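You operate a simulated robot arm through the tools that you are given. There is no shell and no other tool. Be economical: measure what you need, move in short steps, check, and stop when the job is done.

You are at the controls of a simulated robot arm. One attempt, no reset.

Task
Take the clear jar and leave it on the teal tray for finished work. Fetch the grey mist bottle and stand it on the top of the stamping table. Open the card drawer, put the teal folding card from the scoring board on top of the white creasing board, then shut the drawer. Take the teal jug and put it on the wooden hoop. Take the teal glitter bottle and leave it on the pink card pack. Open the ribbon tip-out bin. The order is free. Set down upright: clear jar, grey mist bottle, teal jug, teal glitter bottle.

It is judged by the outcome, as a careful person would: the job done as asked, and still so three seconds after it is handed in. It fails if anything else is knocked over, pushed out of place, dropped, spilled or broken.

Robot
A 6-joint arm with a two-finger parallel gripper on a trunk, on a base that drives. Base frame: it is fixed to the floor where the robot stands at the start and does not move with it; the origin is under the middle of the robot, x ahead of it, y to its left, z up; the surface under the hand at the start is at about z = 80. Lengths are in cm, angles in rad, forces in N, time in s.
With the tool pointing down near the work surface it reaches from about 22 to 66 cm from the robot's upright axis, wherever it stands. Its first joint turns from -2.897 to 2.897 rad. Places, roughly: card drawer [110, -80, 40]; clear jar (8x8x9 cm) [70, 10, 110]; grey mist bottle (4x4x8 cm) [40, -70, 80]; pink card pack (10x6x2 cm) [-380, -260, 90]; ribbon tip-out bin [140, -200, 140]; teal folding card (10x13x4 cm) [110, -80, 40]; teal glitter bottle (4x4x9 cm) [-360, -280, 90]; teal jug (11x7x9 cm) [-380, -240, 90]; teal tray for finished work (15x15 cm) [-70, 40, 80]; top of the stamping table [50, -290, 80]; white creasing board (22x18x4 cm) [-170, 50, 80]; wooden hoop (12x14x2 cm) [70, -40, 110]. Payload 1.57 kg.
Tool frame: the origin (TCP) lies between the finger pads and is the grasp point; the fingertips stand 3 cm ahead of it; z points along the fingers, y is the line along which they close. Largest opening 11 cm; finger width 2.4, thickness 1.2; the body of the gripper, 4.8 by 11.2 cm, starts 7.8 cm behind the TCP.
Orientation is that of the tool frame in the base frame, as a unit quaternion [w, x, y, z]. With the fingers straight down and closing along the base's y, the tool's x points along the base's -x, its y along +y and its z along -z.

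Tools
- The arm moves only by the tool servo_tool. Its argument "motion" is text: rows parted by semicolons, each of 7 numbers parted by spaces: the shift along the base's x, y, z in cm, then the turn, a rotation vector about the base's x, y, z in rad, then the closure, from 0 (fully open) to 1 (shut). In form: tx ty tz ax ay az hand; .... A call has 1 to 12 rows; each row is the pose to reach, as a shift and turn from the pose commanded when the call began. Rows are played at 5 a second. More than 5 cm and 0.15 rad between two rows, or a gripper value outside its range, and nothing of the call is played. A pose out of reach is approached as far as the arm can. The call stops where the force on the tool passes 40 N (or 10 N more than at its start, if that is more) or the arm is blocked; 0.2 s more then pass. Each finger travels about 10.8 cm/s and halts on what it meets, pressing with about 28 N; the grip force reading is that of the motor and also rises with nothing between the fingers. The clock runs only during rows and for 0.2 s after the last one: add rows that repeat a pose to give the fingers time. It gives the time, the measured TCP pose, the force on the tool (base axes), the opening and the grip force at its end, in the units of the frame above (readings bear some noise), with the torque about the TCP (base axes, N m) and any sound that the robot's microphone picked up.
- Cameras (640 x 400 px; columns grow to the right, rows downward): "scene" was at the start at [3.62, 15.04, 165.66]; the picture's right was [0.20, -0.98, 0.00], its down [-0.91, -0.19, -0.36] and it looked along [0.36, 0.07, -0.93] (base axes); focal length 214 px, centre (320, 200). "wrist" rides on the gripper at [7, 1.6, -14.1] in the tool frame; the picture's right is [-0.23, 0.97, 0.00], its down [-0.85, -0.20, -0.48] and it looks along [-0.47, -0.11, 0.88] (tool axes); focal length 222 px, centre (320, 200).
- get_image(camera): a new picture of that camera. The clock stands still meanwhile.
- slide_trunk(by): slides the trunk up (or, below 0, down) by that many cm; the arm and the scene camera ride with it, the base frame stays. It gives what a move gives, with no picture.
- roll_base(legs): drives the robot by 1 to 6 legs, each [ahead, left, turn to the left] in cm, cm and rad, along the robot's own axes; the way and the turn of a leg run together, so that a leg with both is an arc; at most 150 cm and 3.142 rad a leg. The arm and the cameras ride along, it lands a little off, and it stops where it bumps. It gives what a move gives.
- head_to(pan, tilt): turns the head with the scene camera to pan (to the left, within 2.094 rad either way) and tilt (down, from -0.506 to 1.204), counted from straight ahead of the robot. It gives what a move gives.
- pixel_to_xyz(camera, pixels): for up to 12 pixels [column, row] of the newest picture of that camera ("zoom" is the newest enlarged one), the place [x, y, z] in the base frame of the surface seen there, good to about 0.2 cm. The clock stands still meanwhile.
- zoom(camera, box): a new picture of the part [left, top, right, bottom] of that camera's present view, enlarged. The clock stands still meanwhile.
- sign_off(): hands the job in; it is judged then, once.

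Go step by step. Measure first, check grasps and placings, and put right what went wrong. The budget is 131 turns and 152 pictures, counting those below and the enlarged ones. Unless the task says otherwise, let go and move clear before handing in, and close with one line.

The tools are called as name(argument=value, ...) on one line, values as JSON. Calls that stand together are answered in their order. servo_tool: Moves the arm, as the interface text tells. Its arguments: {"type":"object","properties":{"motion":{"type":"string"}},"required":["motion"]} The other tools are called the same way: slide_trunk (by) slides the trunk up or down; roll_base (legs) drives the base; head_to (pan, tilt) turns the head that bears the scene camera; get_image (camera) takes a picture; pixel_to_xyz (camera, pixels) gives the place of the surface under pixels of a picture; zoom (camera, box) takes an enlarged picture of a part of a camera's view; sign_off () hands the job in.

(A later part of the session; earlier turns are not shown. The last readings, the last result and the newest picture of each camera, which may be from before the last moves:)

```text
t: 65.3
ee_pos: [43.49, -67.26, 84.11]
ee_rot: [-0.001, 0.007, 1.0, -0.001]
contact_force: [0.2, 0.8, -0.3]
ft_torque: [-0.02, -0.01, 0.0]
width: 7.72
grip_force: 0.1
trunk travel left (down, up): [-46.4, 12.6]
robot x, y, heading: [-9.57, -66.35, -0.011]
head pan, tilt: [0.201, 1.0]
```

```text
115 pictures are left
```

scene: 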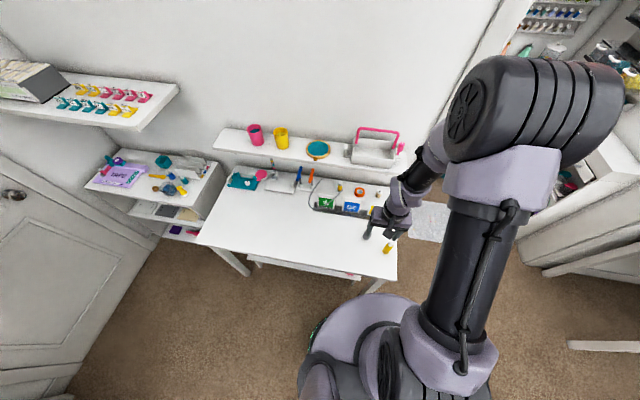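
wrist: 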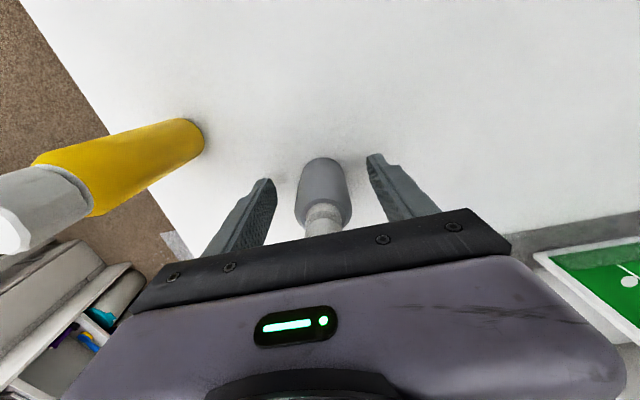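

servo_tool(motion="0 0 0 0 0 0 0.5; 0 0 0 0 0 0 0.7; 0 0 0 0 0 0 0.85; 0 0 0 0 0 0 0.85; 0 0 4 0 0 0 0.85; 0 0 9 0 0 0 0.85; 0 0 14 0 0 0 0.85; 0 0 14 0 0 0 0.85")

get_image(camera="wrist")

```text
t: 67.1
ee_pos: [43.39, -67.32, 98.2]
ee_rot: [-0.001, 0.007, 1.0, -0.001]
contact_force: [-0.2, 0.4, -0.4]
ft_torque: [-0.01, 0.01, 0.01]
width: 3.66
grip_force: 28.0
trunk travel left (down, up): [-46.4, 12.6]
robot x, y, heading: [-9.47, -66.49, -0.014]
head pan, tilt: [0.201, 1.0]
```

```text
114 pictures are left
```

wrist: 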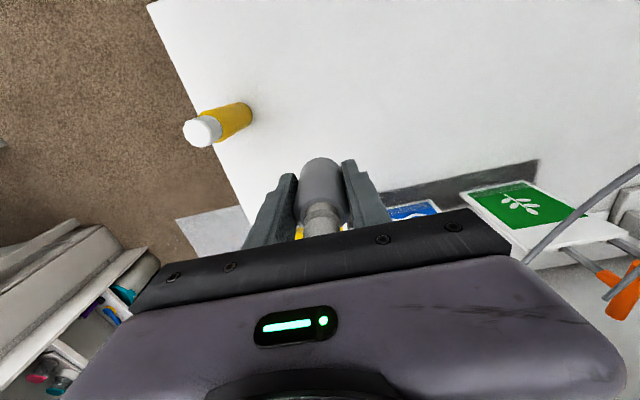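

Bottle held (3.66 cm). Raising, retracting, and driving toward the stamping table, stopping short to look.

servo_tool(motion="-2 0 4 0 0 0 0.85; -5 0 8 0 0 0 0.85; -8 0 12 0 0 0 0.85; -11 0 16 0 0 0 0.85; -13 0 20 0 0 0 0.85; -13 0 20 0 0 0 0.85")

roll_base(legs=[[0, 0, -1.555], [100, 10, 0]])

head_to(pan=0.4, tilt=0.7)

get_image(camera="scene")

head_to(pan=1.5, tilt=0.6)

get_image(camera="scene")

```text
t: 68.5
ee_pos: [30.47, -66.83, 118.34]
ee_rot: [-0.001, 0.007, 1.0, 0.0]
contact_force: [0.5, 0.7, -0.8]
ft_torque: [-0.01, 0.03, 0.01]
width: 3.63
grip_force: 28.8
trunk travel left (down, up): [-46.4, 12.6]
robot x, y, heading: [-9.48, -66.79, -0.018]
head pan, tilt: [0.201, 1.0]
```

```text
t: 77.5
ee_pos: [-0.53, -206.39, 118.29]
ee_rot: [-0.001, 0.712, 0.703, 0.0]
contact_force: [0.0, 0.2, 0.6]
ft_torque: [0.01, -0.01, -0.03]
width: 3.57
grip_force: 28.3
trunk travel left (down, up): [-46.4, 12.6]
robot x, y, heading: [-0.19, -166.85, -1.591]
head pan, tilt: [0.201, 1.0]
```

```text
t: 78.2
ee_pos: [-0.57, -206.37, 118.32]
ee_rot: [-0.001, 0.712, 0.702, -0.001]
contact_force: [0.4, -0.9, -0.6]
ft_torque: [-0.01, -0.01, 0.02]
width: 3.55
grip_force: 28.5
trunk travel left (down, up): [-46.4, 12.6]
robot x, y, heading: [-0.34, -166.22, -1.583]
head pan, tilt: [0.4, 0.7]
```

```text
113 pictures are left
```

scene: 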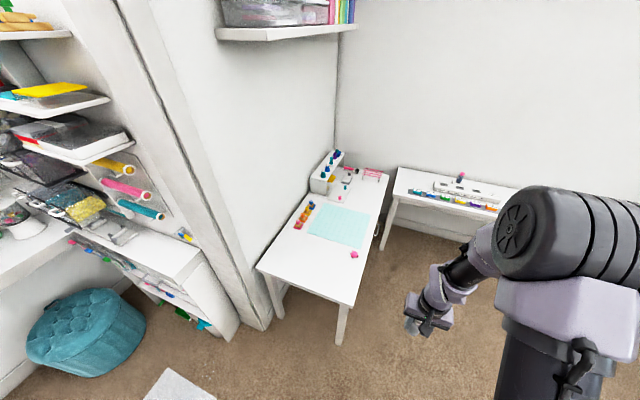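

```text
t: 79.6
ee_pos: [-0.46, -206.33, 118.24]
ee_rot: [-0.002, 0.712, 0.702, 0.001]
contact_force: [1.1, -0.4, -0.9]
ft_torque: [0.02, 0.01, -0.02]
width: 3.57
grip_force: 27.8
trunk travel left (down, up): [-46.4, 12.6]
robot x, y, heading: [-0.59, -166.73, -1.589]
head pan, tilt: [1.499, 0.6]
```

```text
112 pictures are left
```

scene: 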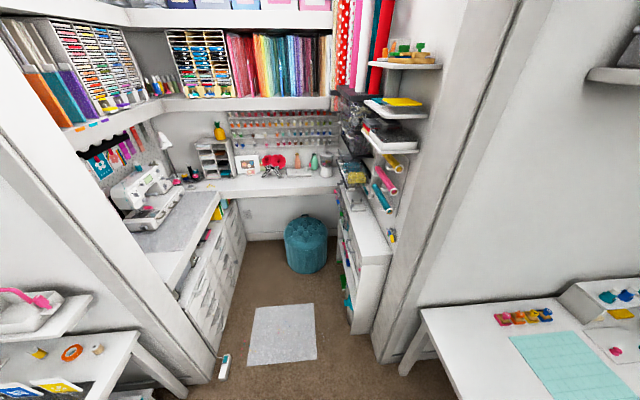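

Now it's clear: a walk-in closet with drawers left and bins right. First the stamping table—get its measurements.

head_to(pan=0.4, tilt=0.7)

zoom(camera="scene", box=[240, 130, 400, 310])

get_image(camera="scene")

pixel_to_xyz(camera="scene", pixels=[[258, 268], [354, 303], [385, 190], [330, 270], [355, 253], [300, 270], [340, 225], [367, 222], [305, 217], [325, 290], [365, 240]])

```text
t: 80.9
ee_pos: [-0.5, -206.37, 118.31]
ee_rot: [-0.001, 0.712, 0.702, 0.0]
contact_force: [1.0, -0.2, -0.5]
ft_torque: [0.0, 0.02, 0.02]
width: 3.6
grip_force: 28.2
trunk travel left (down, up): [-46.4, 12.6]
robot x, y, heading: [-0.1, -166.13, -1.58]
head pan, tilt: [0.4, 0.7]
```

```text
2.22 times, centred on (320, 220) of scene
```

zoom: 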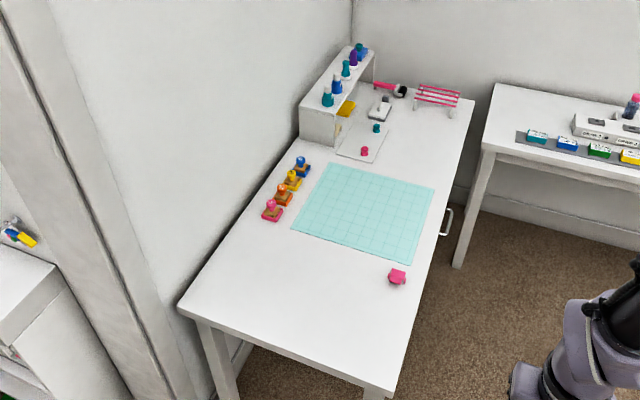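

```text
110 pictures are left
```

scene: 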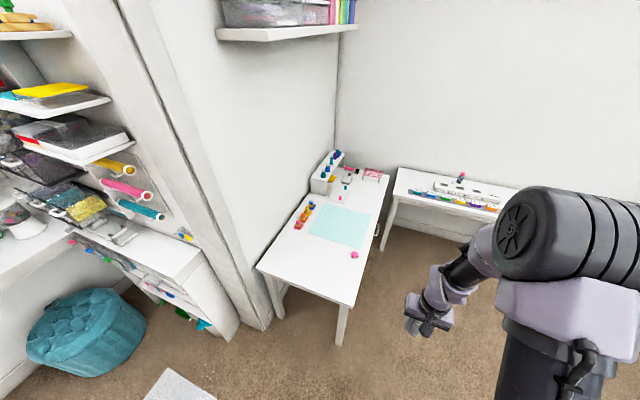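

```text
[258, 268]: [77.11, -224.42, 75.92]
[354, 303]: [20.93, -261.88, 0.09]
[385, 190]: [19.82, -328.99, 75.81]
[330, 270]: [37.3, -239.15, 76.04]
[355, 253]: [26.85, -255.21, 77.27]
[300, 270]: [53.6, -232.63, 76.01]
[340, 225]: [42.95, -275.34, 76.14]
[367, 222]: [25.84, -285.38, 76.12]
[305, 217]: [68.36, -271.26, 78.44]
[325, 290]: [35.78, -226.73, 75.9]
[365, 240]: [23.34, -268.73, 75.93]
```

Table top z≈76.0, free area around (40,-238). Driving closer.

roll_base(legs=[[18, 36, 0]])

slide_trunk(by=-22)

```text
t: 83.4
ee_pos: [34.26, -225.02, 118.3]
ee_rot: [-0.001, 0.714, 0.7, 0.0]
contact_force: [0.0, -0.3, 0.1]
ft_torque: [0.04, 0.0, 0.0]
width: 3.59
grip_force: 28.4
trunk travel left (down, up): [-46.4, 12.6]
robot x, y, heading: [34.9, -185.26, -1.588]
head pan, tilt: [0.4, 0.7]
```

```text
t: 85.7
ee_pos: [34.23, -225.05, 96.37]
ee_rot: [-0.002, 0.714, 0.701, 0.0]
contact_force: [0.5, -0.4, -0.6]
ft_torque: [0.01, 0.01, 0.0]
width: 3.56
grip_force: 28.4
trunk travel left (down, up): [-24.4, 34.6]
robot x, y, heading: [34.49, -185.31, -1.591]
head pan, tilt: [0.4, 0.7]
```

servo_tool(motion="2 -4 0 0 0 0 0.85; 4 -8 0 0 0 0 0.85; 6 -12 0 0 0 0 0.85; 7 -13.5 -4 0 0 0 0.85; 7 -13.5 -8 0 0 0 0.85; 7 -13.5 -12 0 0 0 0.85; 7 -13.5 -15 0 0 0 0.85; 7 -13.5 -15.8 0 0 0 0.85; 7 -13.5 -15.8 0 0 0 0.85")

get_image(camera="wrist")

zoom(camera="scene", box=[220, 130, 420, 310])

```text
t: 87.7
ee_pos: [41.3, -238.57, 80.59]
ee_rot: [0.001, 0.713, 0.702, -0.001]
contact_force: [0.5, -3.5, 21.3]
ft_torque: [-0.35, -0.02, 0.0]
width: 3.59
grip_force: 27.9
trunk travel left (down, up): [-24.4, 34.6]
robot x, y, heading: [34.65, -184.99, -1.592]
head pan, tilt: [0.4, 0.7]
```

```text
109 pictures are left
```

wrist: 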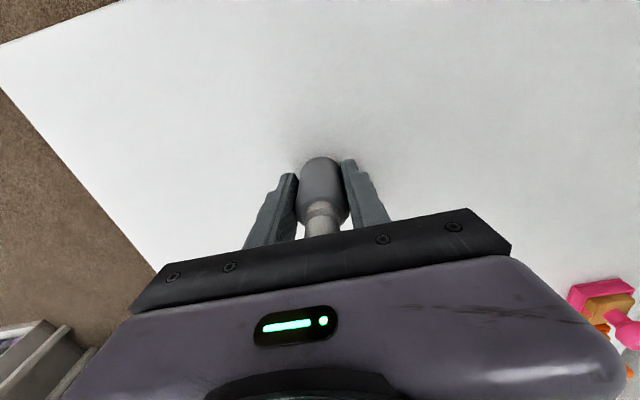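

```text
2.22 times, centred on (320, 220) of scene
```

zoom: 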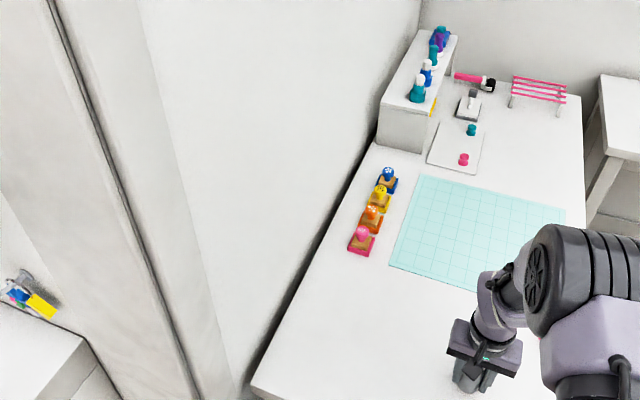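

Pressing 21 N at 80.6; easing 0.3 up, then opening and rising.

servo_tool(motion="0 0 0.25 0 0 0 0.85; 0 0 0.25 0 0 0 0.85; 0 0 0.25 0 0 0 0.7; 0 0 0.25 0 0 0 0.5; 0 0 0.25 0 0 0 0.3; 0 0 0.25 0 0 0 0.3; 0 0 5 0 0 0 0.3; 0 0 10 0 0 0 0.3; 0 0 15 0 0 0 0.3; 0 0 20 0 0 0 0.3; 0 0 25 0 0 0 0.3; 0 0 25 0 0 0 0.3")

get_image(camera="wrist")

```text
t: 90.3
ee_pos: [41.49, -238.72, 105.62]
ee_rot: [-0.001, 0.714, 0.7, 0.0]
contact_force: [-0.3, -0.3, -0.1]
ft_torque: [-0.01, -0.01, 0.0]
width: 7.72
grip_force: 0.1
trunk travel left (down, up): [-24.4, 34.6]
robot x, y, heading: [34.76, -185.09, -1.587]
head pan, tilt: [0.4, 0.7]
```

```text
107 pictures are left
```

wrist: 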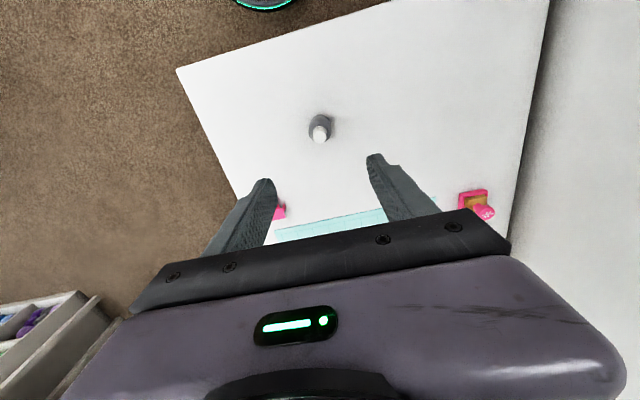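

Bottle stands. Retracting and turning to face the closet to look at the drawers and bins.

servo_tool(motion="-2 4.5 2 0 0 0 0.3; -4 9 4 0 0 0 0.3; -6 13 6 0 0 0 0.3; -7 15 8 0 0 0 0.3; -7 15 8 0 0 0 0.3")

roll_base(legs=[[-45, 0, 0], [0, 0, 1.589]])

head_to(pan=0.6, tilt=0.7)

get_image(camera="scene")

head_to(pan=-0.3, tilt=0.4)

get_image(camera="scene")

```text
refused: row 1 steps farther than a row can; nothing moved
```

```text
t: 97.0
ee_pos: [88.88, -130.93, 105.58]
ee_rot: [-0.001, -0.01, 1.0, -0.001]
contact_force: [-0.3, 0.1, 0.3]
ft_torque: [-0.02, -0.01, -0.03]
width: 7.72
grip_force: 0.0
trunk travel left (down, up): [-24.4, 34.6]
robot x, y, heading: [35.78, -139.97, 0.018]
head pan, tilt: [0.4, 0.7]
```

```text
t: 97.7
ee_pos: [88.82, -130.98, 105.48]
ee_rot: [-0.001, -0.01, 1.0, -0.001]
contact_force: [0.0, -0.2, -1.0]
ft_torque: [-0.01, -0.01, 0.02]
width: 7.68
grip_force: 0.0
trunk travel left (down, up): [-24.4, 34.6]
robot x, y, heading: [35.72, -139.54, 0.013]
head pan, tilt: [0.6, 0.7]
```

```text
106 pictures are left
```

scene: 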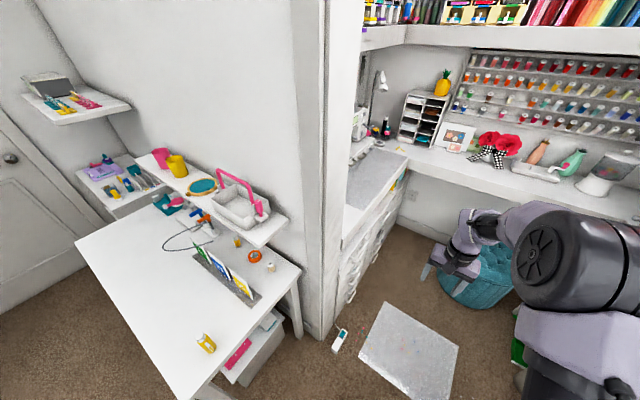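

```text
t: 98.9
ee_pos: [88.97, -130.93, 105.44]
ee_rot: [0.0, -0.01, 1.0, -0.001]
contact_force: [-0.2, 0.3, -0.4]
ft_torque: [-0.02, -0.01, -0.01]
width: 7.69
grip_force: 0.1
trunk travel left (down, up): [-24.4, 34.6]
robot x, y, heading: [35.58, -139.59, 0.015]
head pan, tilt: [-0.3, 0.4]
```

```text
105 pictures are left
```

scene: 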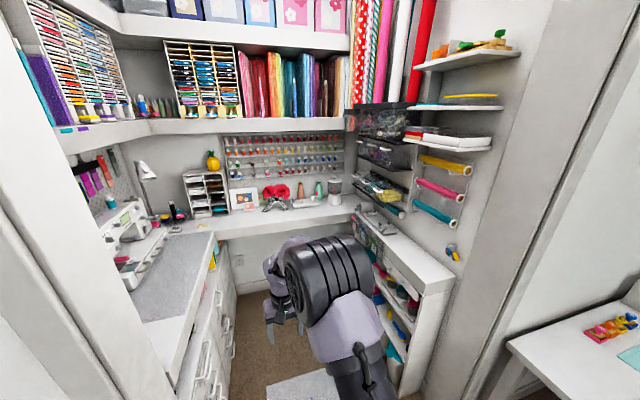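

pixel_to_xyz(camera="scene", pixels=[[380, 120], [385, 155], [378, 188], [350, 112], [402, 122], [358, 150], [410, 165], [400, 200], [205, 340], [220, 300], [430, 270], [180, 270]])

zoom(camera="scene", box=[330, 80, 490, 240])

head_to(pan=0.3, tilt=0.8)

get_image(camera="scene")

pixel_to_xyz(camera="scene", pixels=[[200, 230], [180, 270], [160, 320], [210, 200], [150, 300], [190, 300]])

```text
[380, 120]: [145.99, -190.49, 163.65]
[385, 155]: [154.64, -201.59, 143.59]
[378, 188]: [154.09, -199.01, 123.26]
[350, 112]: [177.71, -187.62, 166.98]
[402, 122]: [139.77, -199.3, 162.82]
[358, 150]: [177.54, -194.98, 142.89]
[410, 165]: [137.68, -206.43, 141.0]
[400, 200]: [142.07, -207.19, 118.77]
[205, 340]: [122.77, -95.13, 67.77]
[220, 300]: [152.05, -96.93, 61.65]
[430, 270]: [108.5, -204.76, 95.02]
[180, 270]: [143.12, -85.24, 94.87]
```

```text
2.50 times, centred on (410, 160) of scene
```

zoom: 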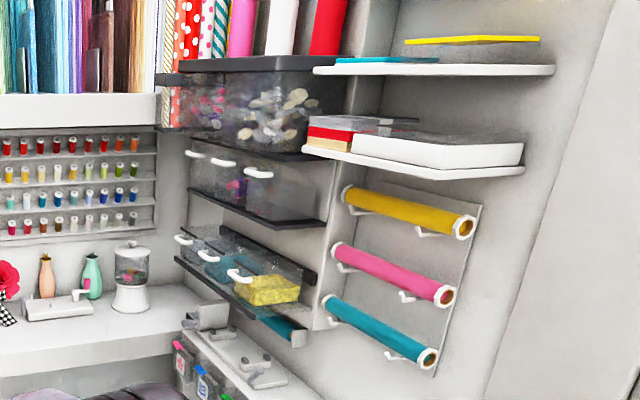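

```text
t: 99.9
ee_pos: [88.96, -131.01, 105.5]
ee_rot: [-0.001, -0.01, 1.0, -0.001]
contact_force: [-0.2, 0.1, 0.0]
ft_torque: [-0.02, -0.02, 0.0]
width: 7.7
grip_force: 0.1
trunk travel left (down, up): [-24.4, 34.6]
robot x, y, heading: [35.66, -139.95, 0.017]
head pan, tilt: [0.3, 0.799]
```

```text
103 pictures are left
```

scene: 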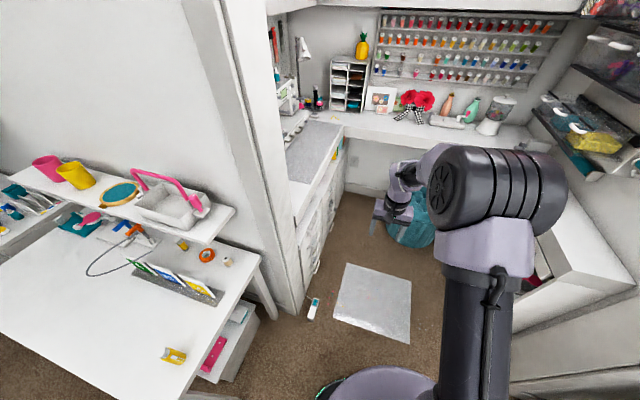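

```text
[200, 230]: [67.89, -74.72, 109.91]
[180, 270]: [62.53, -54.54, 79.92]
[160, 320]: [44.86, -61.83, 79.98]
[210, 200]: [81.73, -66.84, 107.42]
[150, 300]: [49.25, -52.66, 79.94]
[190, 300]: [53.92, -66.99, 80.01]
```

Middle row (z≈143) with white handles is at the bin height. Checking floor items before driving in.

pixel_to_xyz(camera="scene", pixels=[[313, 308], [333, 318], [410, 343], [411, 280], [346, 265], [370, 300], [510, 385], [500, 330], [300, 290], [330, 200], [410, 235], [306, 230]])

zoom(camera="scene", box=[260, 180, 460, 380])

servo_tool(motion="-4 -2 0 0 0 0 0.3; -8 -4 0 0 0 0 0.3; -12 -6 1 0 0 0 0.3; -15 -8 2 0 0 0 0.3; -15 -8 2 0 0 0 0.3")

```text
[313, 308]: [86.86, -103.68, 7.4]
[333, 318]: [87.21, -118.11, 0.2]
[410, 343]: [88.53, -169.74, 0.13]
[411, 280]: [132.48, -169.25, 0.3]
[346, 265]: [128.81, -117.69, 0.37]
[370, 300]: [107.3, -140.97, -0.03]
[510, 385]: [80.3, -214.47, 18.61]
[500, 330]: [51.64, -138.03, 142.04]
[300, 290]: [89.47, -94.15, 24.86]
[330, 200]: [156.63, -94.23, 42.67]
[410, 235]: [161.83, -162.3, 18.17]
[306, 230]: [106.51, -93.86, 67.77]
```

```text
2.00 times, centred on (360, 280) of scene
```

zoom: 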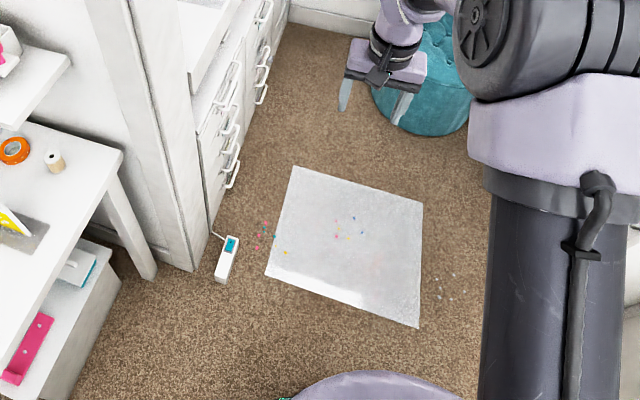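

```text
t: 101.1
ee_pos: [73.97, -139.07, 107.59]
ee_rot: [-0.001, -0.01, 1.0, -0.001]
contact_force: [0.3, -0.2, 0.4]
ft_torque: [0.0, 0.04, 0.01]
width: 7.7
grip_force: 0.0
trunk travel left (down, up): [-24.4, 34.6]
robot x, y, heading: [35.57, -139.51, 0.019]
head pan, tilt: [0.3, 0.799]
```

The mat is flat on the floor; the white device at (87,-104) must be avoided. Raising the trunk and driving in to look at the bins.

slide_trunk(by=25)

roll_base(legs=[[62, -3, 0]])

head_to(pan=-0.95, tilt=0.4)

get_image(camera="scene")

head_to(pan=1.2, tilt=1.1)

get_image(camera="scene")

```text
t: 103.7
ee_pos: [73.97, -139.12, 132.38]
ee_rot: [-0.001, -0.01, 1.0, 0.0]
contact_force: [-0.5, -0.3, -0.1]
ft_torque: [0.0, -0.05, -0.02]
width: 7.73
grip_force: 0.1
trunk travel left (down, up): [-49.4, 9.6]
robot x, y, heading: [35.42, -140.02, 0.018]
head pan, tilt: [0.3, 0.799]
```

```text
t: 106.7
ee_pos: [128.59, -140.82, 132.67]
ee_rot: [0.0, -0.008, 1.0, -0.002]
contact_force: [0.2, 0.1, 0.0]
ft_torque: [-0.03, -0.01, 0.02]
width: 7.7
grip_force: 0.1
trunk travel left (down, up): [-49.4, 9.6]
robot x, y, heading: [90.48, -141.81, 0.012]
head pan, tilt: [0.3, 0.799]
stopped in leg 1: the robot was blocked; the commanded pose is now the measured one
```

```text
t: 108.1
ee_pos: [129.13, -141.07, 132.56]
ee_rot: [-0.001, -0.01, 1.0, -0.001]
contact_force: [-0.5, 0.0, 1.5]
ft_torque: [0.02, 0.04, -0.01]
width: 7.71
grip_force: 0.0
trunk travel left (down, up): [-49.4, 9.6]
robot x, y, heading: [90.69, -141.5, 0.011]
head pan, tilt: [-0.949, 0.4]
```

```text
101 pictures are left
```

scene: 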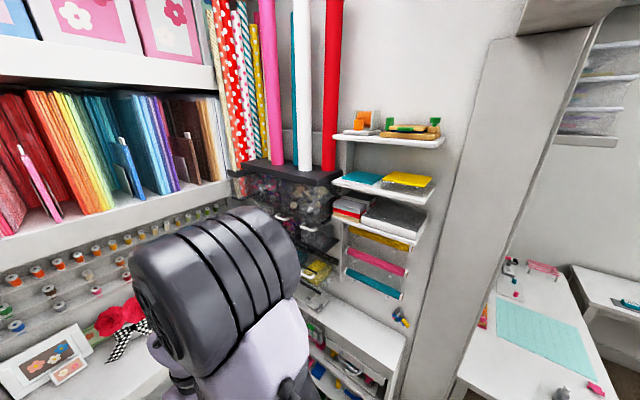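

```text
t: 110.1
ee_pos: [128.17, -140.59, 132.82]
ee_rot: [0.003, -0.009, 1.0, -0.003]
contact_force: [-0.1, 0.5, -0.4]
ft_torque: [-0.01, -0.02, 0.0]
width: 7.7
grip_force: 0.0
trunk travel left (down, up): [-49.4, 9.6]
robot x, y, heading: [90.72, -140.92, 0.009]
head pan, tilt: [1.201, 1.1]
```

```text
100 pictures are left
```

scene: 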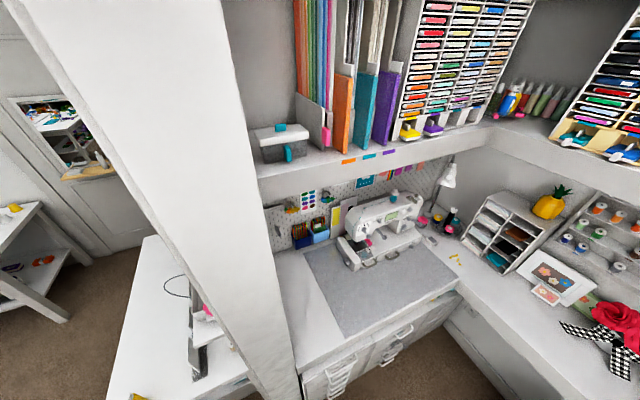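

The base was blocked at x≈90.6. I'll back off a little and find out what it touched.

roll_base(legs=[[-4, 0, 0]])

head_to(pan=-0.3, tilt=1.2)

get_image(camera="scene")

get_image(camera="wrist")

```text
t: 111.0
ee_pos: [125.7, -140.65, 132.21]
ee_rot: [-0.004, -0.008, 1.0, -0.003]
contact_force: [0.1, 0.3, 0.5]
ft_torque: [0.0, 0.0, 0.01]
width: 7.72
grip_force: 0.0
trunk travel left (down, up): [-49.4, 9.6]
robot x, y, heading: [86.72, -141.57, 0.015]
head pan, tilt: [1.201, 1.1]
```

```text
t: 112.6
ee_pos: [127.1, -141.3, 131.92]
ee_rot: [-0.01, -0.009, 1.0, 0.0]
contact_force: [0.3, 0.4, 0.4]
ft_torque: [0.02, 0.01, 0.01]
width: 7.68
grip_force: 0.0
trunk travel left (down, up): [-49.4, 9.6]
robot x, y, heading: [86.72, -141.68, 0.015]
head pan, tilt: [-0.3, 1.201]
```

```text
99 pictures are left
```

scene: 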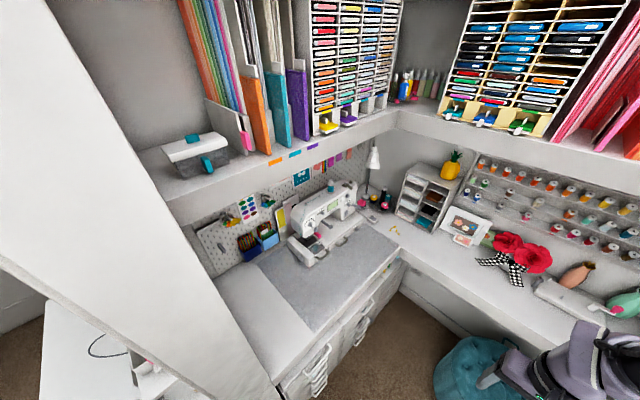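

```text
98 pictures are left
```

wrist: 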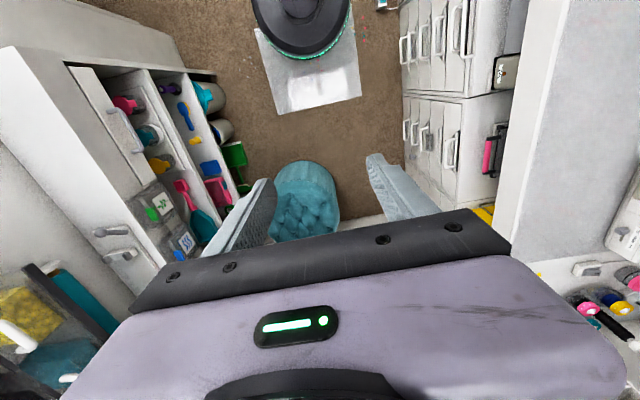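

The readings wobble and the head view looks off; I'll wait a moment and re-check.

servo_tool(motion="0 0 0 0 0 0 0.3; 0 0 0 0 0 0 0.3; 0 0 0 0 0 0 0.3; 0 0 0 0 0 0 0.3; 0 0 0 0 0 0 0.3")

get_image(camera="scene")

pixel_to_xyz(camera="scene", pixels=[[320, 200], [480, 350], [280, 380], [320, 370], [590, 350], [20, 100]])

```text
t: 113.8
ee_pos: [127.17, -141.22, 131.8]
ee_rot: [-0.01, -0.009, 1.0, 0.0]
contact_force: [0.9, 1.2, -0.5]
ft_torque: [0.02, -0.01, -0.03]
width: 7.69
grip_force: 0.0
trunk travel left (down, up): [-49.4, 9.6]
robot x, y, heading: [86.67, -141.57, 0.016]
head pan, tilt: [-0.3, 1.201]
```

```text
97 pictures are left
```

scene: 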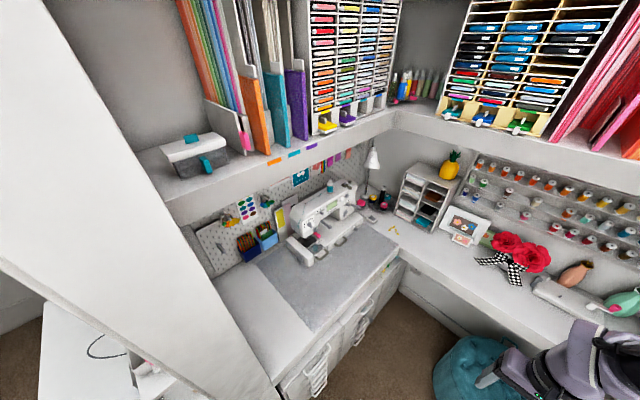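

```text
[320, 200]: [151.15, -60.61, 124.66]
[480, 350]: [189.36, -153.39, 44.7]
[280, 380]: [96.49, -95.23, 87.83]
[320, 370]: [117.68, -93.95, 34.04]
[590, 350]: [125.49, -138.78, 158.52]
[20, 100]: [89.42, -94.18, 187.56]
```

The head seems caught on the lintel of the closet (trunk too high). Lowering the trunk.

slide_trunk(by=-24)

get_image(camera="scene")

```text
t: 116.3
ee_pos: [125.05, -140.88, 108.53]
ee_rot: [-0.002, -0.009, 1.0, -0.001]
contact_force: [-0.4, 0.2, 0.1]
ft_torque: [0.02, -0.03, 0.0]
width: 7.72
grip_force: 0.1
trunk travel left (down, up): [-25.4, 33.6]
robot x, y, heading: [86.86, -141.63, 0.014]
head pan, tilt: [-0.3, 1.201]
```

```text
96 pictures are left
```

scene: 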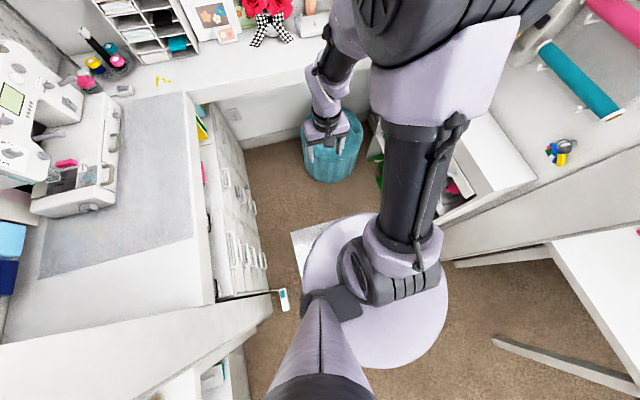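

Head is free again. Now view the drawers on the left.

head_to(pan=1.1, tilt=1.15)

get_image(camera="scene")

head_to(pan=-0.9, tilt=0.3)

get_image(camera="scene")

```text
t: 117.8
ee_pos: [125.03, -141.08, 108.46]
ee_rot: [-0.001, -0.008, 1.0, -0.001]
contact_force: [0.0, -0.2, 0.7]
ft_torque: [0.01, 0.02, 0.04]
width: 7.7
grip_force: 0.0
trunk travel left (down, up): [-25.4, 33.6]
robot x, y, heading: [86.63, -141.63, 0.012]
head pan, tilt: [1.1, 1.15]
```

```text
95 pictures are left
```

scene: 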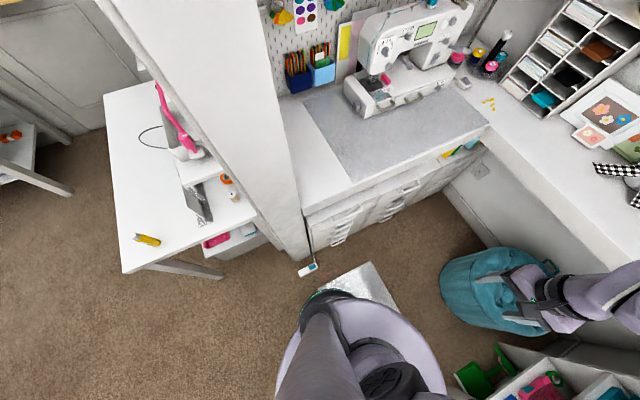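

```text
t: 119.8
ee_pos: [124.98, -140.97, 108.56]
ee_rot: [0.0, -0.009, 1.0, -0.001]
contact_force: [-0.4, -0.3, -0.9]
ft_torque: [0.0, -0.02, 0.0]
width: 7.7
grip_force: 0.0
trunk travel left (down, up): [-25.4, 33.6]
robot x, y, heading: [86.57, -141.59, 0.012]
head pan, tilt: [-0.901, 0.3]
```

```text
94 pictures are left
```

scene: 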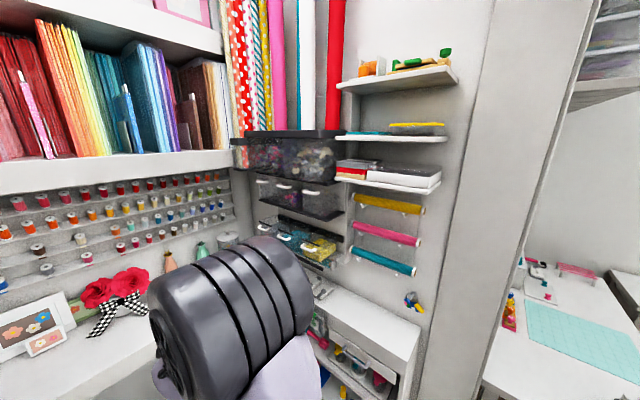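

zoom(camera="scene", box=[225, 115, 385, 285])

pixel_to_xyz(camera="scene", pixels=[[262, 180], [283, 186], [309, 191], [264, 226], [283, 236], [307, 246], [320, 205], [270, 195], [345, 205], [318, 160], [325, 215], [270, 212]])

```text
2.35 times, centred on (305, 200) of scene
```

zoom: 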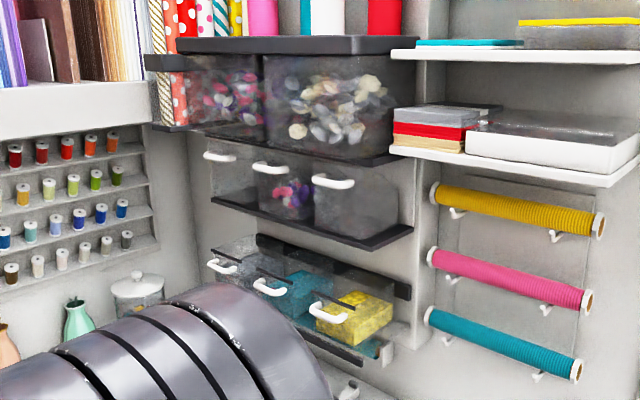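

```text
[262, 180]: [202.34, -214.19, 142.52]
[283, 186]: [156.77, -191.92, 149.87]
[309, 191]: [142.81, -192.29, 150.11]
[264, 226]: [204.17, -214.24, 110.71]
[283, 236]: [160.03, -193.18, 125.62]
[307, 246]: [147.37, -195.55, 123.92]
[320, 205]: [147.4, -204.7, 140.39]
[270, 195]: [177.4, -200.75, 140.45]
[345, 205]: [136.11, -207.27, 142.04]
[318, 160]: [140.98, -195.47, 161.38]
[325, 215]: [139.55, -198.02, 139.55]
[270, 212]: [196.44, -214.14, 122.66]
```

Middle row right-hand bin has its handle at about (143,-192,150). Moving in a bit and pointing the tool horizontally at it for a closer view.

roll_base(legs=[[26, 2, 0]])

servo_tool(motion="-1 -2 3 -0.14 0 0 0.5; -2 -4 6 -0.28 0 0 0.5; -3 -6 9 -0.42 0 0 0.5; -4 -8 12 -0.56 0 0 0.5; -5 -10 15 -0.7 0 0 0.5; -6 -12 18 -0.84 0 0 0.5; -7 -14 21 -0.98 0 0 0.5; -7 -16 24 -1.12 0 0 0.5; -7 -18 27 -1.26 0 0 0.5; -7 -20 30 -1.4 0 0 0.5; -7 -22 33 -1.54 0 0 0.5; -7 -24 36 -1.571 0 0 0.5")

get_image(camera="wrist")

get_image(camera="scene")

```text
t: 121.7
ee_pos: [151.6, -138.54, 108.5]
ee_rot: [-0.002, -0.007, 1.0, 0.0]
contact_force: [-0.2, 0.5, 0.0]
ft_torque: [0.0, 0.01, 0.02]
width: 7.69
grip_force: 0.1
trunk travel left (down, up): [-25.4, 33.6]
robot x, y, heading: [113.15, -139.16, 0.014]
head pan, tilt: [-0.901, 0.3]
```

```text
t: 124.3
ee_pos: [144.65, -162.55, 144.54]
ee_rot: [0.006, 0.005, -0.706, 0.708]
contact_force: [-0.4, -0.1, 0.9]
ft_torque: [0.0, 0.01, -0.02]
width: 5.51
grip_force: 0.0
trunk travel left (down, up): [-25.4, 33.6]
robot x, y, heading: [113.4, -139.45, 0.016]
head pan, tilt: [-0.901, 0.3]
```

```text
92 pictures are left
```

wrist: 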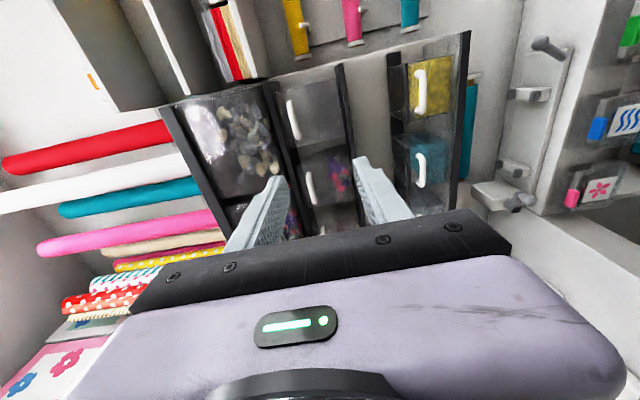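

```text
91 pictures are left
```

scene: 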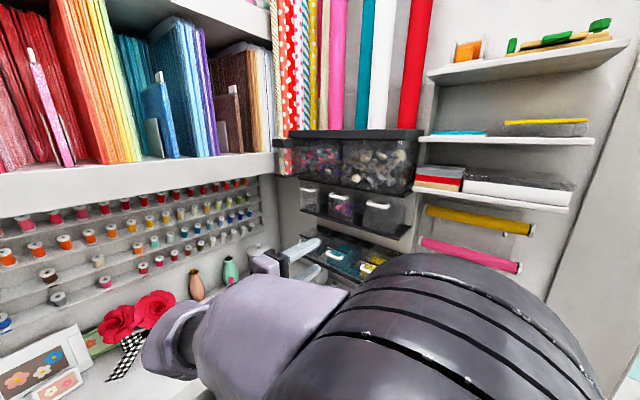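

zoom(camera="wrist", box=[180, 20, 480, 220])

pixel_to_xyz(camera="zoom", pixels=[[235, 190], [248, 245], [240, 215], [280, 365], [510, 145], [512, 310], [205, 150], [290, 160], [270, 215], [350, 210], [400, 280], [225, 210]])

zoom(camera="scene", box=[280, 120, 440, 280])

```text
2.00 times, centred on (330, 120) of wrist
```

zoom: 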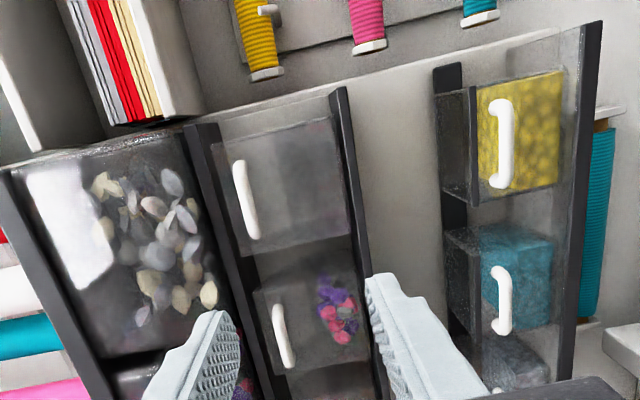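

```text
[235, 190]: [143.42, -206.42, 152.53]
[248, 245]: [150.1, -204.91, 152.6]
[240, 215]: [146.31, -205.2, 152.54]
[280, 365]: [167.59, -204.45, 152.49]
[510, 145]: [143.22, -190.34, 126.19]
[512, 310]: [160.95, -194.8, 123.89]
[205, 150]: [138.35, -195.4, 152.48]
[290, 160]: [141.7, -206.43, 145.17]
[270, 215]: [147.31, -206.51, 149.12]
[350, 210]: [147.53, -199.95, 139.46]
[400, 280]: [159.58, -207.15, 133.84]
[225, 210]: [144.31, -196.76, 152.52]
```

```text
2.50 times, centred on (360, 200) of scene
```

zoom: 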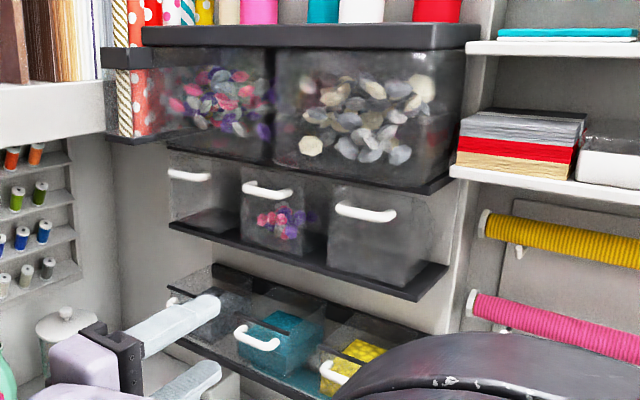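

zoom(camera="scene", box=[340, 180, 420, 240])

pixel_to_xyz(camera="zoom", pixels=[[195, 185], [230, 195], [270, 205], [300, 210], [360, 190], [400, 250], [330, 340], [440, 360], [300, 370], [470, 200], [480, 120]])

```text
6.67 times, centred on (380, 210) of scene
```

zoom: 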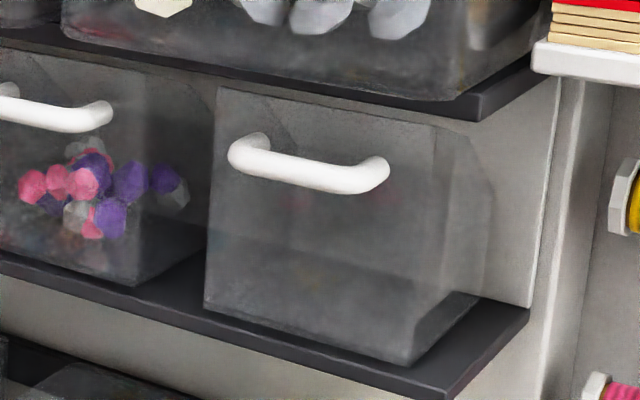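

```text
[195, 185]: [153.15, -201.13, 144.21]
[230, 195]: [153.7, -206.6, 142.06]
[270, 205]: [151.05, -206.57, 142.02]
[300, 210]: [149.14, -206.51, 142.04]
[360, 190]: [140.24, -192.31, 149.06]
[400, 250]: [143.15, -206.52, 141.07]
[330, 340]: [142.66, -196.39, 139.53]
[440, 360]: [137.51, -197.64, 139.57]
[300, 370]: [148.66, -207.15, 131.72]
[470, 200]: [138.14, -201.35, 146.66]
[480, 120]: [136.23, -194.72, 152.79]
```

Handle bar: y≈-192.3, z≈149.2, x≈139.5–147. Approaching with narrowed fingers, stopping short to check.

servo_tool(motion="-0.5 -4 2 0 0 0 0.6; -1.15 -8 4.7 0 0 0 0.68; -1.15 -12 4.7 0 0 0 0.68; -1.15 -16 4.7 0 0 0 0.68; -1.15 -20 4.7 0 0 0 0.68; -1.15 -22 4.7 0 0 0 0.68; -1.15 -22 4.7 0 0 0 0.68")

get_image(camera="wrist")

get_image(camera="scene")

```text
t: 125.9
ee_pos: [143.53, -184.68, 149.07]
ee_rot: [0.006, 0.006, -0.706, 0.708]
contact_force: [-0.5, 0.7, -0.1]
ft_torque: [-0.02, -0.01, -0.02]
width: 3.51
grip_force: 0.1
trunk travel left (down, up): [-25.4, 33.6]
robot x, y, heading: [113.31, -139.47, 0.013]
head pan, tilt: [-0.901, 0.3]
```

```text
87 pictures are left
```

wrist: 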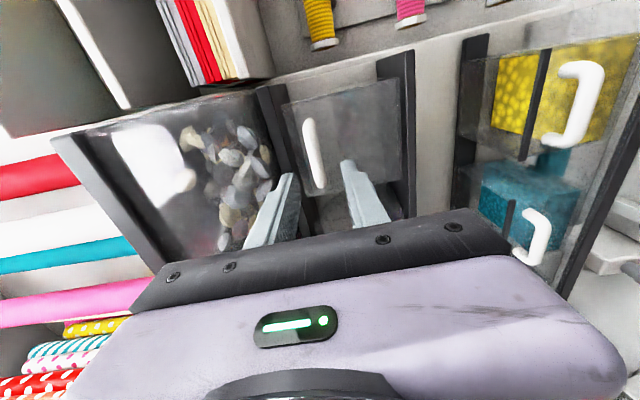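

```text
86 pictures are left
```

scene: 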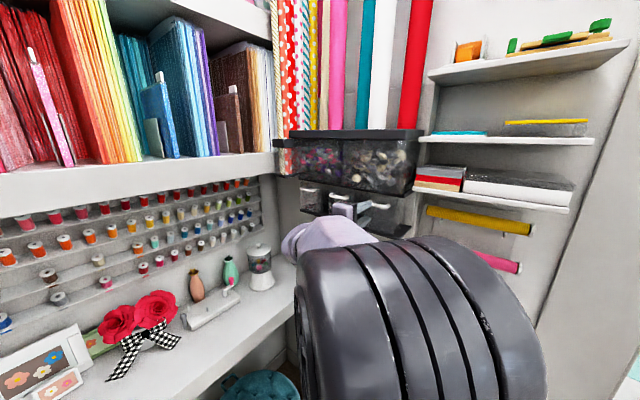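

pixel_to_xyz(camera="wrist", pixels=[[308, 125], [312, 150], [318, 180], [310, 140], [315, 165]])

zoom(camera="wrist", box=[250, 90, 410, 230])

```text
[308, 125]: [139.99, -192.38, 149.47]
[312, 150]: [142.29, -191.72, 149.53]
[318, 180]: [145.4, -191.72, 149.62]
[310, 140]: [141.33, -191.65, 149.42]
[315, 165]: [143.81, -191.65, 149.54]
```

```text
2.86 times, centred on (330, 160) of wrist
```

zoom: 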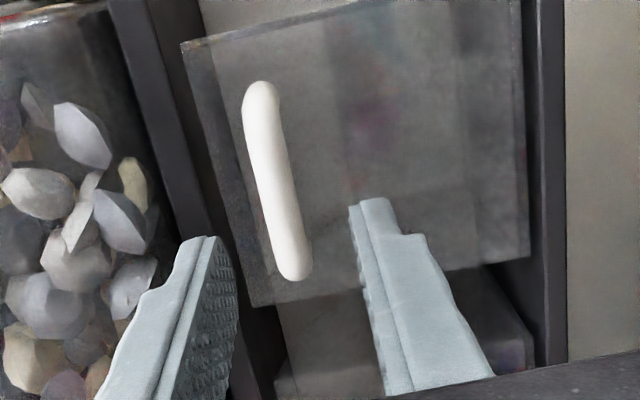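

servo_tool(motion="-0.6 -2 0.4 0 0 0 0.68; -0.6 -4 0.4 0 0 0 0.68; -0.6 -5.2 0.4 0 0 0 0.68; -0.6 -6.1 0.4 0 0 0 0.68; -0.6 -6.1 0.4 0 0 0 0.68")

zoom(camera="wrist", box=[250, 90, 410, 230])

```text
t: 127.1
ee_pos: [142.58, -190.57, 149.63]
ee_rot: [0.006, 0.004, -0.707, 0.708]
contact_force: [-0.2, 0.5, 0.7]
ft_torque: [0.03, 0.01, -0.03]
width: 3.53
grip_force: 0.0
trunk travel left (down, up): [-25.4, 33.6]
robot x, y, heading: [113.46, -139.33, 0.017]
head pan, tilt: [-0.901, 0.3]
```

```text
2.86 times, centred on (330, 160) of wrist
```

zoom: 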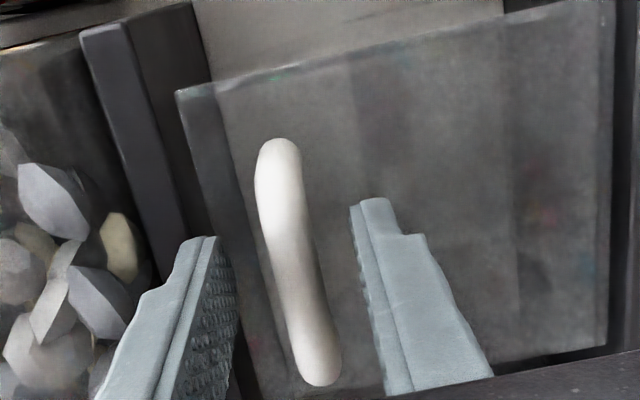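

Handle is between the fingers. Closing and pulling gently along an arc outwards.

servo_tool(motion="0 0 0 0 0 0 0.8; 0 0 0 0 0 0 0.95; 0 0 0 0 0 0 0.95; 0 0 0 0 0 0 0.95; 0 1 0 -0.05 0 0 0.95; 0 2 -0.1 -0.1 0 0 0.95; 0 3 -0.4 -0.2 0 0 0.95; 0 3 -0.4 -0.2 0 0 0.95")

get_image(camera="wrist")

zoom(camera="scene", box=[280, 120, 440, 280])

```text
t: 128.7
ee_pos: [142.77, -188.42, 148.31]
ee_rot: [0.01, 0.005, -0.642, 0.766]
contact_force: [-0.2, -15.5, -27.1]
ft_torque: [0.49, -0.69, 0.2]
width: 1.31
grip_force: 29.8
trunk travel left (down, up): [-25.4, 33.6]
robot x, y, heading: [113.25, -138.92, 0.011]
head pan, tilt: [-0.901, 0.3]
stopped in row 8: the force on the tool passed its limit at 47 N (the readings are from after the stop); the commanded pose is now the measured one
```

```text
83 pictures are left
```

wrist: 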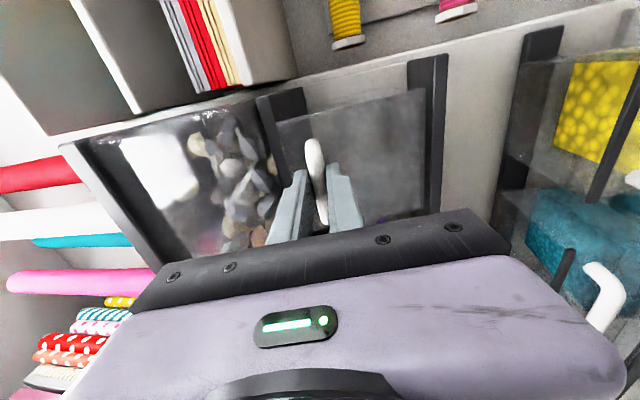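

```text
2.50 times, centred on (360, 200) of scene
```

zoom: 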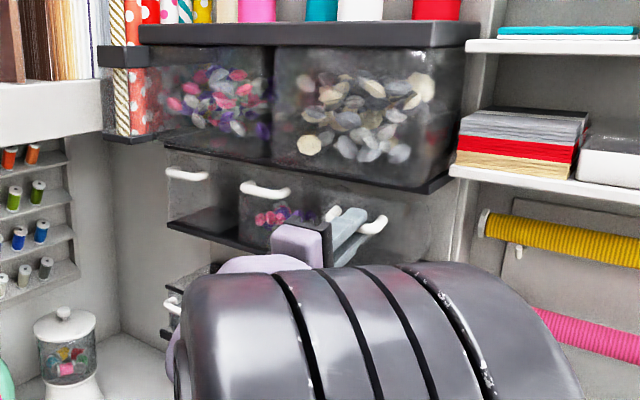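

The bin has started tipping; the force says the handle wants to go lower. Following an arc around its bottom front edge.

servo_tool(motion="0 0 -0.4 -0.06 0 0 0.95; 0 0.5 -0.6 -0.12 0 0 0.95; 0 1.0 -1.1 -0.2 0 0 0.95; 0 1.5 -1.6 -0.27 0 0 0.95; 0 2.0 -2.2 -0.35 0 0 0.95; 0 2.0 -2.2 -0.35 0 0 0.95")

get_image(camera="wrist")

```text
t: 129.6
ee_pos: [142.83, -187.42, 147.49]
ee_rot: [0.016, 0.0, -0.568, 0.823]
contact_force: [0.2, -16.8, -25.4]
ft_torque: [0.58, -0.79, 0.04]
width: 1.33
grip_force: 29.8
out of reach, approached as far as the arm can: row 3, 4
trunk travel left (down, up): [-25.4, 33.6]
robot x, y, heading: [113.04, -139.22, 0.013]
head pan, tilt: [-0.901, 0.3]
stopped in row 4: the force on the tool passed its limit at 44 N (the readings are from after the stop); the commanded pose is now the measured one
```

```text
81 pictures are left
```

wrist: 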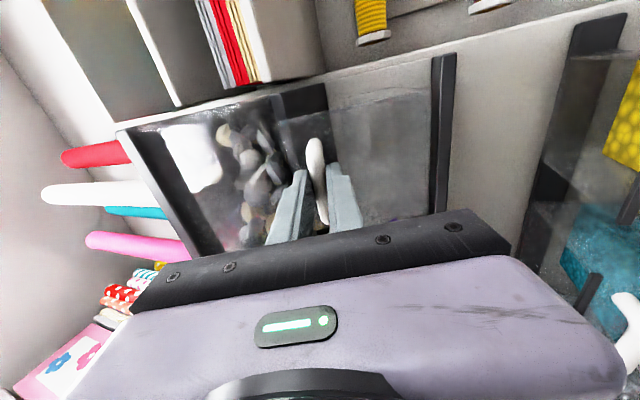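

Measuring the handle and bin position now.

pixel_to_xyz(camera="wrist", pixels=[[314, 145], [316, 160], [320, 190], [275, 95], [400, 80], [440, 55]])

get_image(camera="scene")

zoom(camera="scene", box=[340, 160, 460, 250])

```text
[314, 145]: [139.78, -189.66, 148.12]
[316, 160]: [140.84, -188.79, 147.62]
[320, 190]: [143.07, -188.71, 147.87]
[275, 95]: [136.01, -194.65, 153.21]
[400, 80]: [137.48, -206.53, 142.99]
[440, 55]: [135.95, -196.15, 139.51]
```

```text
80 pictures are left
```

scene: 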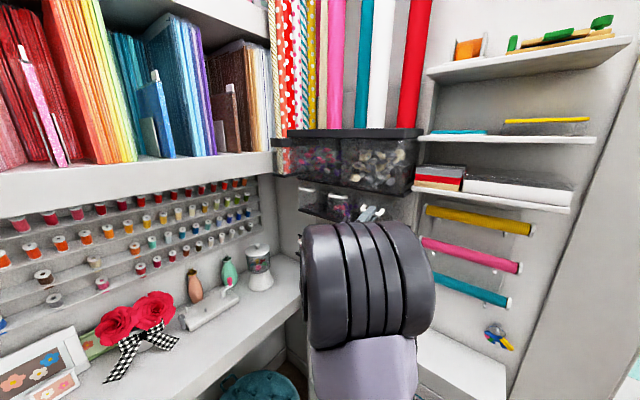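

```text
4.44 times, centred on (400, 205) of scene
```

zoom: 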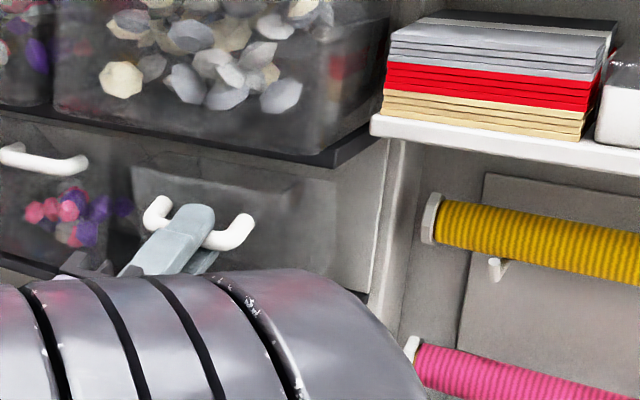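

The force is purely radial (pulling away from the hinge), so I'll relax the grip, re-close, and follow the arc without turning the tool.

servo_tool(motion="0 0 0 0 0 0 0.78; 0 0 0 0 0 0 0.78; 0 0 0 0 0 0 0.95; 0 0 0 0 0 0 0.95; 0 0.3 -0.35 0 0 0 0.95; 0 0.65 -0.7 0 0 0 0.95; 0 1.0 -1.05 0 0 0 0.95; 0 1.3 -1.45 0 0 0 0.95; 0 1.6 -1.8 0 0 0 0.95; 0 1.9 -2.2 0 0 0 0.95; 0 2.15 -2.6 0 0 0 0.95")

zoom(camera="scene", box=[340, 160, 460, 250])

```text
t: 132.0
ee_pos: [143.02, -184.58, 145.53]
ee_rot: [0.014, -0.003, -0.567, 0.823]
contact_force: [-0.3, 0.1, -0.1]
ft_torque: [-0.02, 0.01, 0.0]
width: 0.57
grip_force: 0.1
trunk travel left (down, up): [-25.4, 33.6]
robot x, y, heading: [113.48, -138.87, 0.014]
head pan, tilt: [-0.901, 0.3]
```

```text
4.44 times, centred on (400, 205) of scene
```

zoom: 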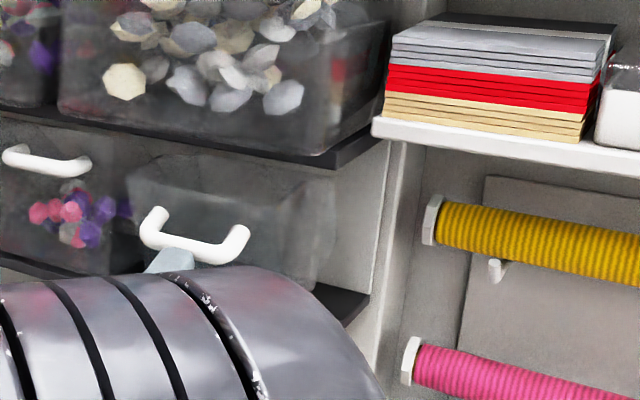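

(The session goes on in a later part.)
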